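You operate a simulated robot arm through the tools that you are given. There is no shell and no other tool. Be economical: measure what you need, move in short steps, check, and stop when the job is done.

Carry out the task below with a simulated robot arm. There is one attempt and no reset: what you move stays moved.

TASK
Put the block labelled "No. 4" from the dining table top on top of the tea carton and the block labelled "No. 3" on top of the cream paper bundle.
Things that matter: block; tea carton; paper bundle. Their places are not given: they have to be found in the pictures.

It is judged by the outcome, as a careful person would: the job done as asked, and still so three seconds after it is handed in. It fails if anything else is knocked over, pushed out of place, dropped, spilled or broken.

THE ROBOT
A 7-joint arm with a two-finger parallel gripper, fixed in place. Base frame: the origin is at the foot of the arm, x ahead of it, y to its left, z up; the work surface is at about z = 0. Lengths are in mm, angles in degrees, forces in N, time in s.
With the tool pointing down near the work surface it reaches from about 220 to 580 mm from the base axis. Its first joint turns from -66.0 to 66.0 degrees. Payload 2.5 kg.
Tool frame: the origin (TCP) lies between the finger pads and is the grasp point; the fingertips stand 23 mm ahead of it; z points along the fingers, y is the line along which they close. The gripper opens to 94 mm. The fingers are 38 mm wide and 10 mm thick; the gripper's body (54 by 96 mm) begins 39 mm behind the TCP.
Orientation is that of the tool frame in the base frame, as [roll, pitch, yaw] about the fixed x, y, z axes, in that order (R = Rz(yaw) Ry(pitch) Rx(roll)). With the fingers straight down and closing along the base's y, the tool's x points along the base's -x, its y along +y and its z along -z.

THE INTERFACE
- The arm moves only by the tool servo_tool. Its argument "moves" is a list of rows, each a list of 7 numbers: the shift along the tool's x, y, z in mm, then the turn, a rotation vector about the tool's x, y, z in degrees, then the opening, from 0 (shut) to 1 (fully open). In form: [[dx, dy, dz, wx, wy, wz, gripper], ...]. A call has 1 to 12 rows; each row shifts and turns the commanded pose from where the row before left it, along the tool's axes as they then stand. A row lasts 0.2 s, in which the tool goes at most 50 mm and 8.6 degrees; a call with a longer step from one row to the next is refused whole, and so is a gripper value outside its range. A pose out of reach is approached as far as the arm can. The call stops where the force on the tool passes 40 N (or 10 N more than at its start, if that is more) or the arm is blocked; 0.2 s more then pass. The fingers move at their own pace (about 108 mm/s each) and stop on an object; they squeeze with about 42 N. The grip force told is the motor's: it shows also when the fingers shut on nothing. Time passes only in rows, and 0.2 s behind the last, so rows that do not move let the fingers close. It gives the time, the measured TCP pose, the force on the tool (base axes), the opening and the grip force at its end, in the units of the frame above (readings bear some noise).
- Cameras (640 x 400 px; columns grow to the right, rows downward): "scene" is fixed at [128.1, -414.7, 542.1]; the picture's right is [0.75, -0.66, 0.00], its down [-0.39, -0.44, -0.81] and it looks along [0.54, 0.60, -0.59] (base axes); focal length 266 px, centre (320, 200). "wrist" rides on the gripper at [-39, 0, -44] in the tool frame; the picture's right is [0.00, -1.00, 0.00], its down [0.97, 0.00, -0.24] and it looks along [0.24, 0.00, 0.97] (tool axes); focal length 218 px, centre (320, 200).
- camera(camera): a new picture of that camera. No time passes.
- locate(camera, pixels): for up to 12 pixels [column, row] of the newest picture of that camera ("zoom" is the newest enlarged one), the place [x, y, z] in the base frame of the surface seen there, good to about 2 mm. No time passes.
- enlarge(camera, box): a new picture of the part [left, top, right, bottom] of that camera's present view, enlarged. No time passes.
- job_done(): hands the job in; it is judged then, once.

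Work in short steps. Measure before you move; look again where a grasp or a placing could have gone wrong, and mend it. You have 60 turns and 24 pictures in all, the two below and enlarged ones among them. Open the gripper and draw the arm clear of the work before you hand the job in, unless the task says otherwise; then end with one line.

The tools are called after ">>>" by a JSON object that holds its "name" and its "arguments". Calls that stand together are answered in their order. servo_tool: Moves the arm, as the interface text tells. Its arguments: {"type":"object","properties":{"moves":{"type":"array","items":{"type":"array","items":{"type":"number"}}}},"required":["moves"]} The other tools are called the same way: camera (camera) takes a picture; locate (camera, pixels) gives the place of the surface under pixels of a picture; enlarge (camera, box) takes an enlarged picture of a part of a camera's view; job_done () hands the job in.

At the start:

```text
time: 0.0
tool_pos: [328.6, 12.2, 381.3]
tcp_rot: [180.0, 0.0, 180.0]
wrist_force: [-0.1, 0.4, -0.3]
opening: 94.2
grasp_force: 0.1
```

scene: 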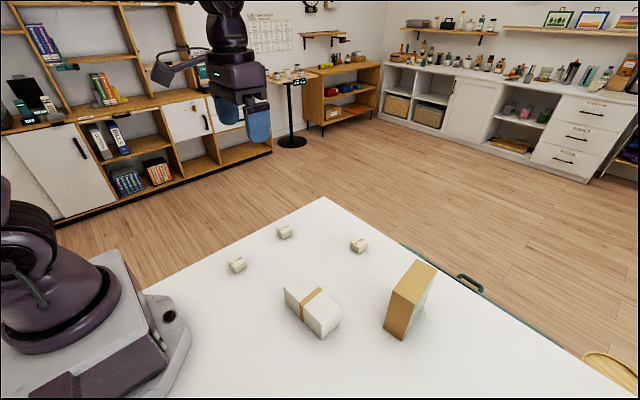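
wrist: 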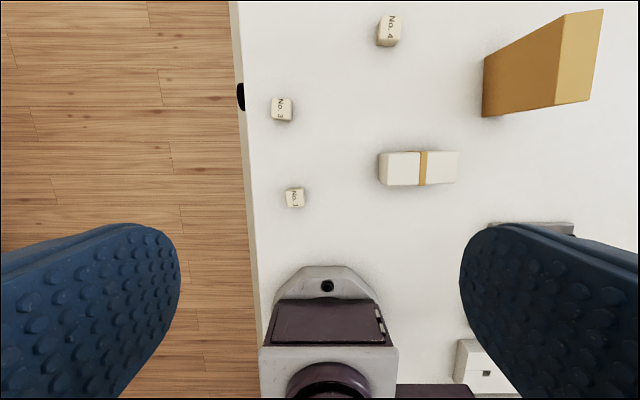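

Three labelled blocks are visible in the wrist picture; I enlarge to read them.

>>> {"name": "enlarge", "arguments": {"camera": "wrist", "box": [250, 0, 450, 220]}}

>>> {"name": "locate", "arguments": {"camera": "wrist", "pixels": [[391, 26], [283, 106], [295, 194], [385, 155], [455, 155], [455, 182], [385, 184], [565, 15], [603, 12], [587, 100], [556, 104], [484, 116]]}}

>>> {"name": "enlarge", "arguments": {"camera": "scene", "box": [200, 200, 460, 360]}}

```text
1.82 times, centred on (350, 110) of wrist
```

zoom: 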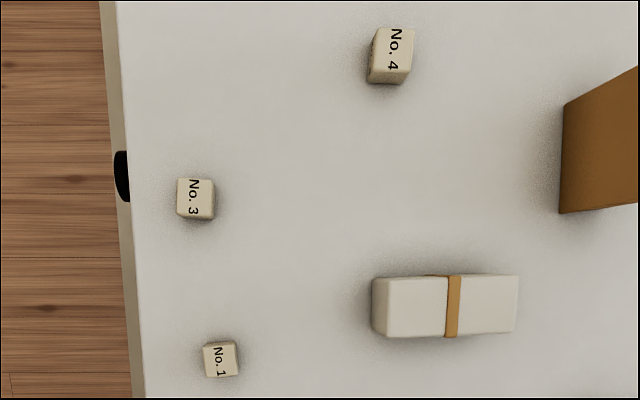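

```text
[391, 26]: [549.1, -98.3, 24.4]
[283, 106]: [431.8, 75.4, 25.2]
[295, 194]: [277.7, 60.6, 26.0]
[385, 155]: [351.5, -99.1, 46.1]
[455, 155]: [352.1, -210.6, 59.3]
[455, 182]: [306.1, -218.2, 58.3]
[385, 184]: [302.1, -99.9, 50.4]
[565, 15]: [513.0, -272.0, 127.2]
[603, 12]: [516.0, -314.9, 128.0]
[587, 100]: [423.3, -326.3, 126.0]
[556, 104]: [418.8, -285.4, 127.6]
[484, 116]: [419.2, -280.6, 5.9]
```

```text
2.46 times, centred on (330, 280) of scene
```

zoom: 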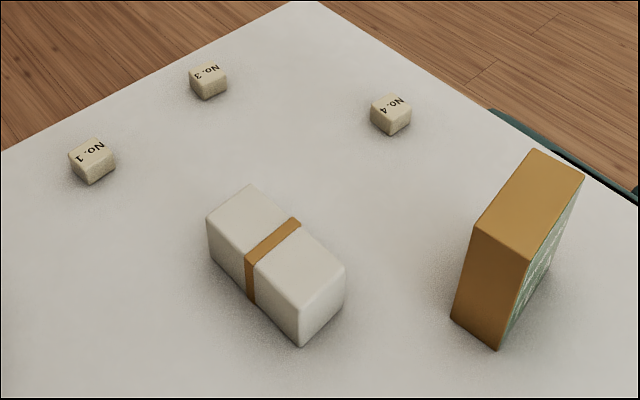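

No. 4 is near (549,-98), No. 3 near (432,75), bundle top z≈59, carton top z≈128. I go above No. 4 for a closer look.

>>> {"name": "servo_tool", "arguments": {"moves": [[-25.2, -13.8, 25.2, 0, 0, 0, 1], [-25.2, -13.8, 25.2, 0, 0, 0, 1], [-25.2, -13.8, 25.2, 0, 0, 0, 1], [-25.2, -13.8, 25.2, 0, 0, 0, 1], [-25.2, -13.8, 25.2, 0, 0, 0, 1], [-25.2, -13.8, 25.2, 0, 0, 0, 1], [-25.2, -13.8, 25.2, 0, 0, 0, 1], [-25.2, -13.8, 25.2, 0, 0, 0, 1], [0, 0, 0, 0, 0, 0, 1]]}}

>>> {"name": "enlarge", "arguments": {"camera": "wrist", "box": [240, 100, 400, 200]}}

>>> {"name": "camera", "arguments": {"camera": "wrist"}}

```text
time: 2.0
tool_pos: [530.4, -97.7, 180.5]
tcp_rot: [-180.0, 0.0, 180.0]
wrist_force: [-0.8, 0.2, -0.1]
opening: 93.9
grasp_force: 0.1
```

```text
4.00 times, centred on (320, 150) of wrist
```

zoom: 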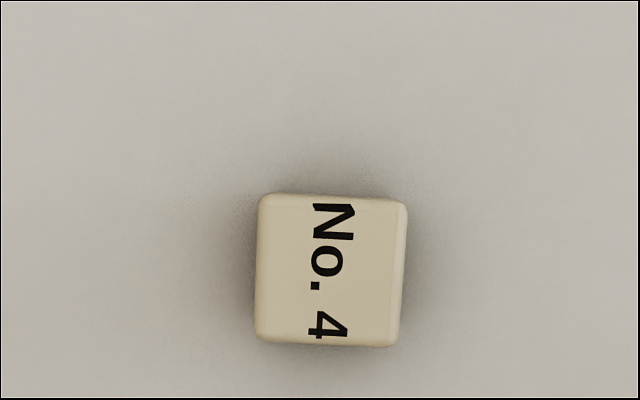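

```text
18 pictures are left
```

wrist: 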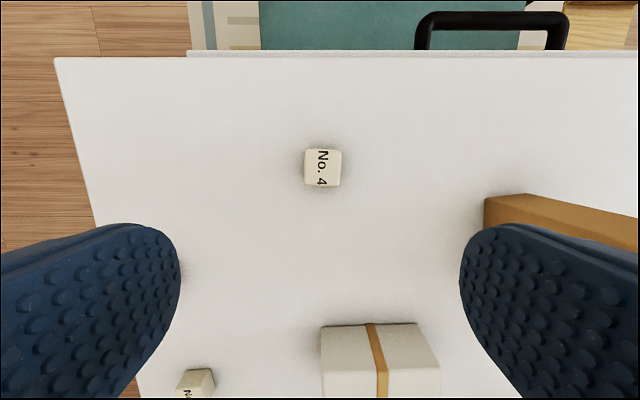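

>>> {"name": "locate", "arguments": {"camera": "zoom", "pixels": [[268, 202], [396, 208], [386, 335], [266, 330], [330, 268]]}}

>>> {"name": "locate", "arguments": {"camera": "wrist", "pixels": [[487, 199], [524, 195], [637, 218], [345, 160]]}}

```text
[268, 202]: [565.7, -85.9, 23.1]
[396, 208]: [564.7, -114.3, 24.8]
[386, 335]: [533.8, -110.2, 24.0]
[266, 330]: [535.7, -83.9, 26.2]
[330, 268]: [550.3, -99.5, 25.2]
```

```text
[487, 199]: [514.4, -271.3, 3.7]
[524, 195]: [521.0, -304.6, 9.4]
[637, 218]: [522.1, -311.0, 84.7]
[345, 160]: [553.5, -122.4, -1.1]
```

Block No. 4: centre ≈(550,-98.5), top z≈25, ~30 mm wide, turned about -4°. I align over it and descend.

>>> {"name": "servo_tool", "arguments": {"moves": [[-19.6, -0.8, 0, 0, 0, 0, 1], [0, 0, 20, 0, 0, 4, 1], [0, 0, 40, 0, 0, 0, 1], [0, 0, 40, 0, 0, 0, 1], [0, 0, 30, 0, 0, 0, 1], [0, 0, 15, 0, 0, 0, 1], [0, 0, 8, 0, 0, 0, 1], [0, 0, 0, 0, 0, 0, 1]]}}

```text
time: 3.8
tool_pos: [550.2, -98.6, 27.3]
tcp_rot: [-179.9, -0.1, 176.0]
wrist_force: [0.2, -0.4, 0.4]
opening: 93.9
grasp_force: 0.1
```

Pose reached; I close and lift slightly.

>>> {"name": "servo_tool", "arguments": {"moves": [[0, 0, 0, 0, 0, 0, 0.2], [0, 0, 0, 0, 0, 0, 0], [0, 0, 0, 0, 0, 0, 0], [0, 0, 0, 0, 0, 0, 0], [0, 0, -20, 0, 0, 0, 0], [0, 0, -40, 0, 0, 0, 0], [0, 0, -40, 0, 0, 0, 0], [0, 0, -40, 0, 0, 0, 0], [0, 0, -40, 0, 0, 0, 0], [0, 0, 0, 0, 0, 0, 0]]}}

>>> {"name": "camera", "arguments": {"camera": "wrist"}}

```text
time: 6.0
tool_pos: [548.8, -100.2, 206.9]
tcp_rot: [180.0, 0.0, 176.0]
wrist_force: [-0.4, -0.8, -0.2]
opening: 32.8
grasp_force: 42.3
```

```text
17 pictures are left
```

wrist: 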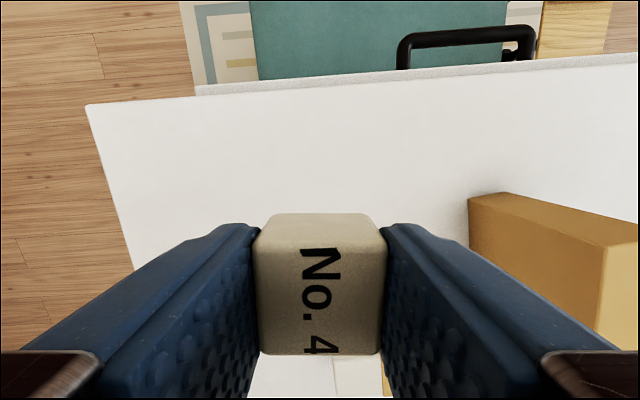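

No. 4 is held firmly. I measure the carton top from the scene picture, with pixels just inside its corners.

>>> {"name": "locate", "arguments": {"camera": "scene", "pixels": [[418, 261.5], [434.5, 270], [413.5, 302], [395, 290], [415, 281]]}}

>>> {"name": "locate", "arguments": {"camera": "wrist", "pixels": [[508, 194], [602, 243], [471, 201]]}}

```text
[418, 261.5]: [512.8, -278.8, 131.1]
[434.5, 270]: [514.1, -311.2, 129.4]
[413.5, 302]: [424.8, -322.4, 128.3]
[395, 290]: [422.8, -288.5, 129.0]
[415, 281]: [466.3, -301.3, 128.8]
```

```text
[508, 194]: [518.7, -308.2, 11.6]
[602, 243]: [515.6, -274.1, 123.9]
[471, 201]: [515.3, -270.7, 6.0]
```

Carton top centre ≈(468.5,-300), z≈129, turned +7°. I turn to match and move above it.

>>> {"name": "servo_tool", "arguments": {"moves": [[0, 0, 0, 0, 0, -5.5, 0], [0, 0, 0, 0, 0, -5.5, 0], [17.34, -31.4, 0, 0, 0, 0, 0], [17.34, -31.4, 0, 0, 0, 0, 0], [17.34, -31.4, 0, 0, 0, 0, 0], [17.34, -31.4, 0, 0, 0, 0, 0], [17.34, -31.4, 0, 0, 0, 0, 0], [17.34, -31.4, 0, 0, 0, 0, 0], [0, 0, 0, 0, 0, 0, 0], [0, 0, 0, 0, 0, 0, 0]]}}

```text
time: 8.2
tool_pos: [469.0, -299.0, 208.0]
tcp_rot: [180.0, 0.0, -173.0]
wrist_force: [0.0, 0.3, 0.9]
opening: 32.9
grasp_force: 42.2
```

Over the carton; I descend to just above contact (TCP z≈160) and look.

>>> {"name": "servo_tool", "arguments": {"moves": [[0, -1, 20, 0, 0, 0, 0], [0, 0, 18, 0, 0, 0, 0], [0, 0, 10, 0, 0, 0, 0], [0, 0, 0, 0, 0, 0, 0]]}}

>>> {"name": "enlarge", "arguments": {"camera": "scene", "box": [340, 180, 500, 350]}}

```text
time: 9.2
tool_pos: [469.8, -300.1, 159.3]
tcp_rot: [-179.9, 0.0, -173.0]
wrist_force: [0.3, -0.5, -0.5]
opening: 32.7
grasp_force: 42.2
```

```text
2.35 times, centred on (420, 265) of scene
```

zoom: 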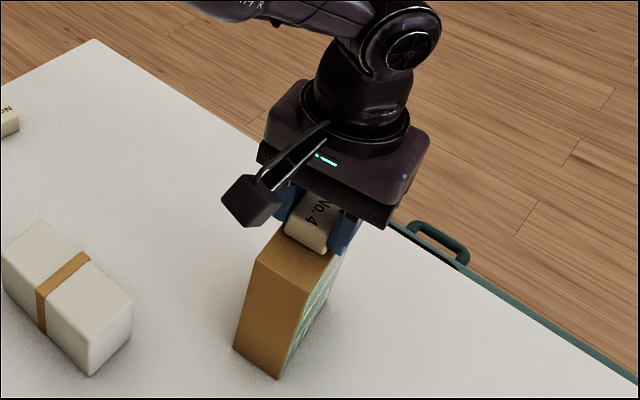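

Block is centred over the carton with a small gap. I lower in 1 mm steps, watching the force.

>>> {"name": "servo_tool", "arguments": {"moves": [[0, 0, 1, 0, 0, 0, 0], [0, 0, 1, 0, 0, 0, 0], [0, 0, 0, 0, 0, 0, 0]]}}

```text
time: 10.0
tool_pos: [471.0, -299.1, 158.1]
tcp_rot: [180.0, 0.0, -173.0]
wrist_force: [0.0, -0.4, -0.9]
opening: 33.0
grasp_force: 42.3
```

>>> {"name": "servo_tool", "arguments": {"moves": [[0, 0, 1, 0, 0, 0, 0], [0, 0, 0, 0, 0, 0, 0]]}}

```text
time: 10.6
tool_pos: [470.0, -299.4, 157.8]
tcp_rot: [179.9, 0.1, -173.0]
wrist_force: [-1.0, 0.8, 6.3]
opening: 33.1
grasp_force: 41.4
```

Contact (6 N). I release and rise straight up.

>>> {"name": "servo_tool", "arguments": {"moves": [[0, 0, 0, 0, 0, 0, 0.5], [0, 0, 0, 0, 0, 0, 0.8], [0, 0, 0, 0, 0, 0, 0.8], [0, 0, -20, 0, 0, 0, 0.8], [0, 0, -40, 0, 0, 0, 1], [0, 0, -40, 0, 0, 0, 1], [0, 0, 0, 0, 0, 0, 1]]}}

>>> {"name": "camera", "arguments": {"camera": "wrist"}}

```text
time: 12.2
tool_pos: [468.6, -299.9, 257.7]
tcp_rot: [-180.0, 0.1, -173.0]
wrist_force: [0.1, 0.3, -0.5]
opening: 94.2
grasp_force: 0.2
```

```text
15 pictures are left
```

wrist: 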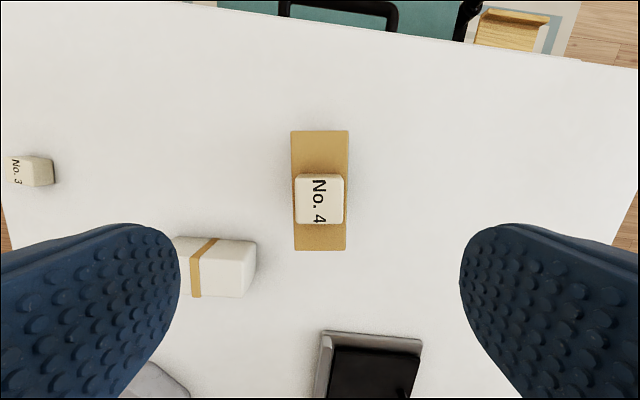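

No. 4 sits centred on the carton. Now to a view above No. 3.

>>> {"name": "servo_tool", "arguments": {"moves": [[0, 0, 0, 0, 0, 7, 1], [6.7, 46.9, 0, 0, 0, 0, 1], [6.7, 46.9, 0, 0, 0, 0, 1], [6.7, 46.9, 0, 0, 0, 0, 1], [6.7, 46.9, 0, 0, 0, 0, 1], [6.7, 46.9, 0, 0, 0, 0, 1], [6.7, 46.9, 0, 0, 0, 0, 1], [6.7, 46.9, 0, 0, 0, 0, 1], [6.7, 46.9, 0, 0, 0, 0, 1], [0, 0, 39, 0, 0, 0, 1], [0, 0, 39, 0, 0, 0, 1], [0, 0, 0, 0, 0, 0, 1]]}}

>>> {"name": "enlarge", "arguments": {"camera": "wrist", "box": [240, 100, 400, 200]}}

```text
time: 14.8
tool_pos: [416.4, 77.2, 181.1]
tcp_rot: [-180.0, 0.0, -179.9]
wrist_force: [-0.9, 0.2, -0.1]
opening: 94.0
grasp_force: 0.0
```

```text
4.00 times, centred on (320, 150) of wrist
```

zoom: 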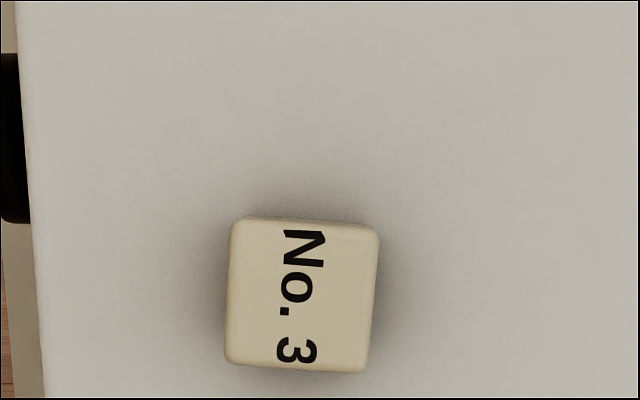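

>>> {"name": "locate", "arguments": {"camera": "zoom", "pixels": [[240, 226], [370, 234], [361, 365], [233, 353], [300, 295], [35, 250]]}}

>>> {"name": "locate", "arguments": {"camera": "scene", "pixels": [[301, 275], [288, 286], [320, 331], [337, 308], [322, 302], [300, 290]]}}

```text
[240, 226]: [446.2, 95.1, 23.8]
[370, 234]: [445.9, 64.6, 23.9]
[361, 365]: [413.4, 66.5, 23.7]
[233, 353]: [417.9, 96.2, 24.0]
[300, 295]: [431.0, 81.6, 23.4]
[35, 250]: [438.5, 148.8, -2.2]
```

```text
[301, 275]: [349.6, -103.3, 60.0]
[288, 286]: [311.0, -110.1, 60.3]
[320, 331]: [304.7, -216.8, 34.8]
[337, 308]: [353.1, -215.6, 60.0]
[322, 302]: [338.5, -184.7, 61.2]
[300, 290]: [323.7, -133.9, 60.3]
```

No. 3: centre ≈(431,80.6), top z≈24, turned ≈-4°. I descend on it as before.

>>> {"name": "servo_tool", "arguments": {"moves": [[-15.2, 4.0, 0, 0, 0, 0, 1], [0, 0, 20, 0, 0, 4, 1], [0, 0, 40, 0, 0, 0, 1], [0, 0, 40, 0, 0, 0, 1], [0, 0, 30, 0, 0, 0, 1], [0, 0, 15, 0, 0, 0, 1], [0, 0, 8, 0, 0, 0, 1], [0, 0, 0, 0, 0, 0, 1]]}}

```text
time: 16.6
tool_pos: [431.4, 79.6, 25.8]
tcp_rot: [179.9, 0.0, 176.0]
wrist_force: [-0.5, -0.5, 1.5]
opening: 93.9
grasp_force: 0.3
```

>>> {"name": "servo_tool", "arguments": {"moves": [[0, 0, 0, 0, 0, 0, 0.2], [0, 0, 0, 0, 0, 0, 0], [0, 0, 0, 0, 0, 0, 0], [0, 0, 0, 0, 0, 0, 0], [0, 0, -20, 0, 0, 0, 0], [0, 0, -40, 0, 0, 0, 0], [0, 0, -40, 0, 0, 0, 0], [0, 0, 0, 0, 0, 0, 0]]}}

>>> {"name": "camera", "arguments": {"camera": "wrist"}}

```text
time: 18.4
tool_pos: [431.4, 80.1, 126.9]
tcp_rot: [-180.0, 0.1, 176.1]
wrist_force: [-0.2, 0.0, -0.6]
opening: 33.0
grasp_force: 41.7
```

```text
13 pictures are left
```

wrist: 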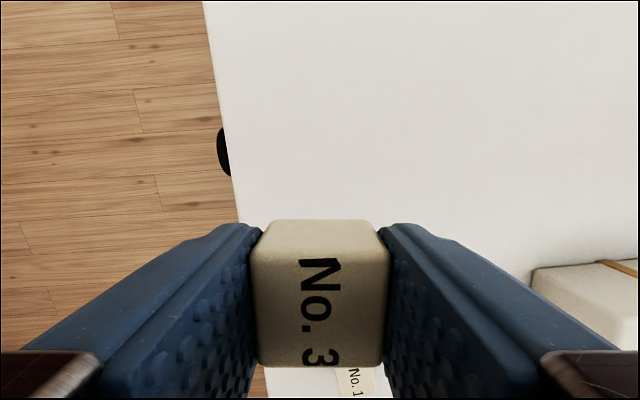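

Held. I turn to the bundle's alignment and move above its left half, beside the band.

>>> {"name": "servo_tool", "arguments": {"moves": [[0, 0, 0, 0, 0, -5.7, 0], [15.4, -29.84, 0, 0, 0, 0, 0], [15.4, -29.84, 0, 0, 0, 0, 0], [15.4, -29.84, 0, 0, 0, 0, 0], [15.4, -29.84, 0, 0, 0, 0, 0], [15.4, -29.84, 0, 0, 0, 0, 0], [15.4, -29.84, 0, 0, 0, 0, 0], [15.4, -29.84, 0, 0, 0, 0, 0], [0, 0, 20, 0, 0, 0, 0], [0, 0, 12, 0, 0, 0, 0], [0, 0, 0, 0, 0, 0, 0]]}}

>>> {"name": "enlarge", "arguments": {"camera": "scene", "box": [230, 200, 430, 350]}}

```text
time: 20.8
tool_pos: [330.6, -131.8, 94.6]
tcp_rot: [-180.0, 0.1, -178.3]
wrist_force: [-0.2, 0.8, -0.2]
opening: 33.1
grasp_force: 42.1
```

```text
2.67 times, centred on (330, 275) of scene
```

zoom: 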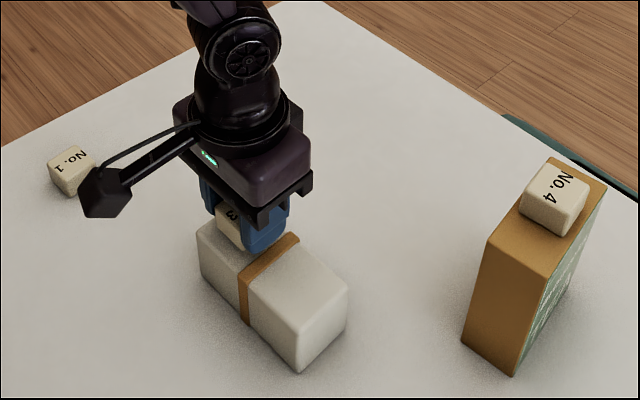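

Positioned well over the bundle. I lower about 5 mm and then by 1 mm to contact.

>>> {"name": "servo_tool", "arguments": {"moves": [[0, 0, 3, 0, 0, 0, 0], [0, 0, 2, 0, 0, 0, 0], [0, 0, 1, 0, 0, 0, 0], [0, 0, 0, 0, 0, 0, 0]]}}

```text
time: 21.8
tool_pos: [329.6, -132.1, 88.7]
tcp_rot: [180.0, 0.0, -178.3]
wrist_force: [0.3, 0.3, 0.6]
opening: 33.0
grasp_force: 42.2
```

>>> {"name": "servo_tool", "arguments": {"moves": [[0, 0, 1, 0, 0, 0, 0], [0, 0, 0, 0, 0, 0, 0]]}}

```text
time: 22.4
tool_pos: [330.0, -130.7, 86.9]
tcp_rot: [179.9, 0.0, -178.2]
wrist_force: [0.0, 0.0, 0.3]
opening: 32.8
grasp_force: 42.3
```

>>> {"name": "servo_tool", "arguments": {"moves": [[0, 0, 1, 0, 0, 0, 0], [0, 0, 0, 0, 0, 0, 0]]}}

```text
time: 23.0
tool_pos: [330.1, -132.6, 85.6]
tcp_rot: [179.9, 0.0, -178.4]
wrist_force: [0.0, -1.1, -0.3]
opening: 32.7
grasp_force: 41.7
```

>>> {"name": "servo_tool", "arguments": {"moves": [[0, 0, 0.8, 0, 0, 0, 0], [0, 0, 0, 0, 0, 0, 0]]}}

```text
time: 23.6
tool_pos: [329.0, -131.9, 85.7]
tcp_rot: [-179.9, -0.1, -178.4]
wrist_force: [-2.1, 1.6, 7.4]
opening: 32.6
grasp_force: 42.0
```

Contact (7 N). I open only slightly, since the band is near one finger, then rise.

>>> {"name": "servo_tool", "arguments": {"moves": [[0, 0, 0, 0, 0, 0, 0.4], [0, 0, 0, 0, 0, 0, 0.42], [0, 0, -3, 0, 0, 0, 0.45], [0, 0, -20, 0, 0, 0, 0.45], [0, 0, -40, 0, 0, 0, 0.6], [0, 0, -50, 0, 0, 0, 1], [0, 0, -50, 0, 0, 0, 1], [0, 0, 0, 0, 0, 0, 1]]}}

>>> {"name": "camera", "arguments": {"camera": "wrist"}}

>>> {"name": "enlarge", "arguments": {"camera": "scene", "box": [230, 200, 460, 350]}}

```text
time: 25.4
tool_pos: [330.1, -130.5, 249.0]
tcp_rot: [180.0, 0.0, -178.3]
wrist_force: [-0.1, -1.2, 0.3]
opening: 94.1
grasp_force: 0.1
```

```text
11 pictures are left
```

wrist: 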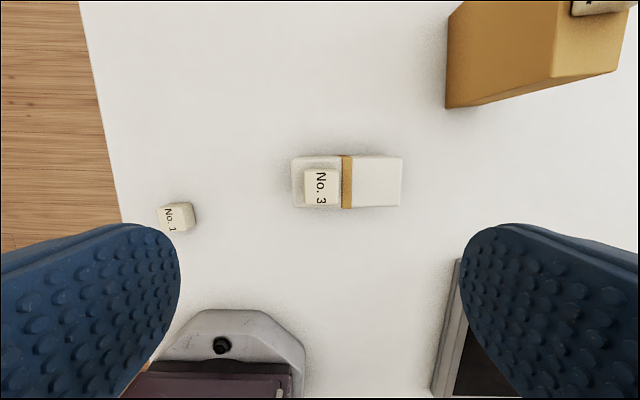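

```text
2.67 times, centred on (345, 275) of scene
```

zoom: 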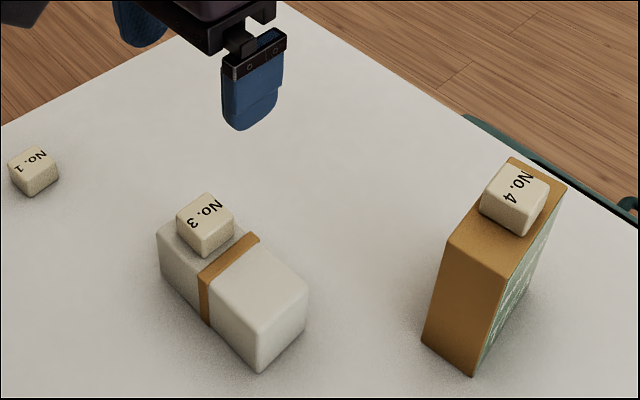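

Both blocks rest squarely on their supports, nothing else moved, and the arm is clear at z≈249 with the gripper open. I hand in.

>>> {"name": "job_done", "arguments": {}}

```text
The job is handed in.
```

Block No. 4 is on top of the tea carton and block No. 3 is on top of the cream paper bundle, with nothing else disturbed in the final pictures.
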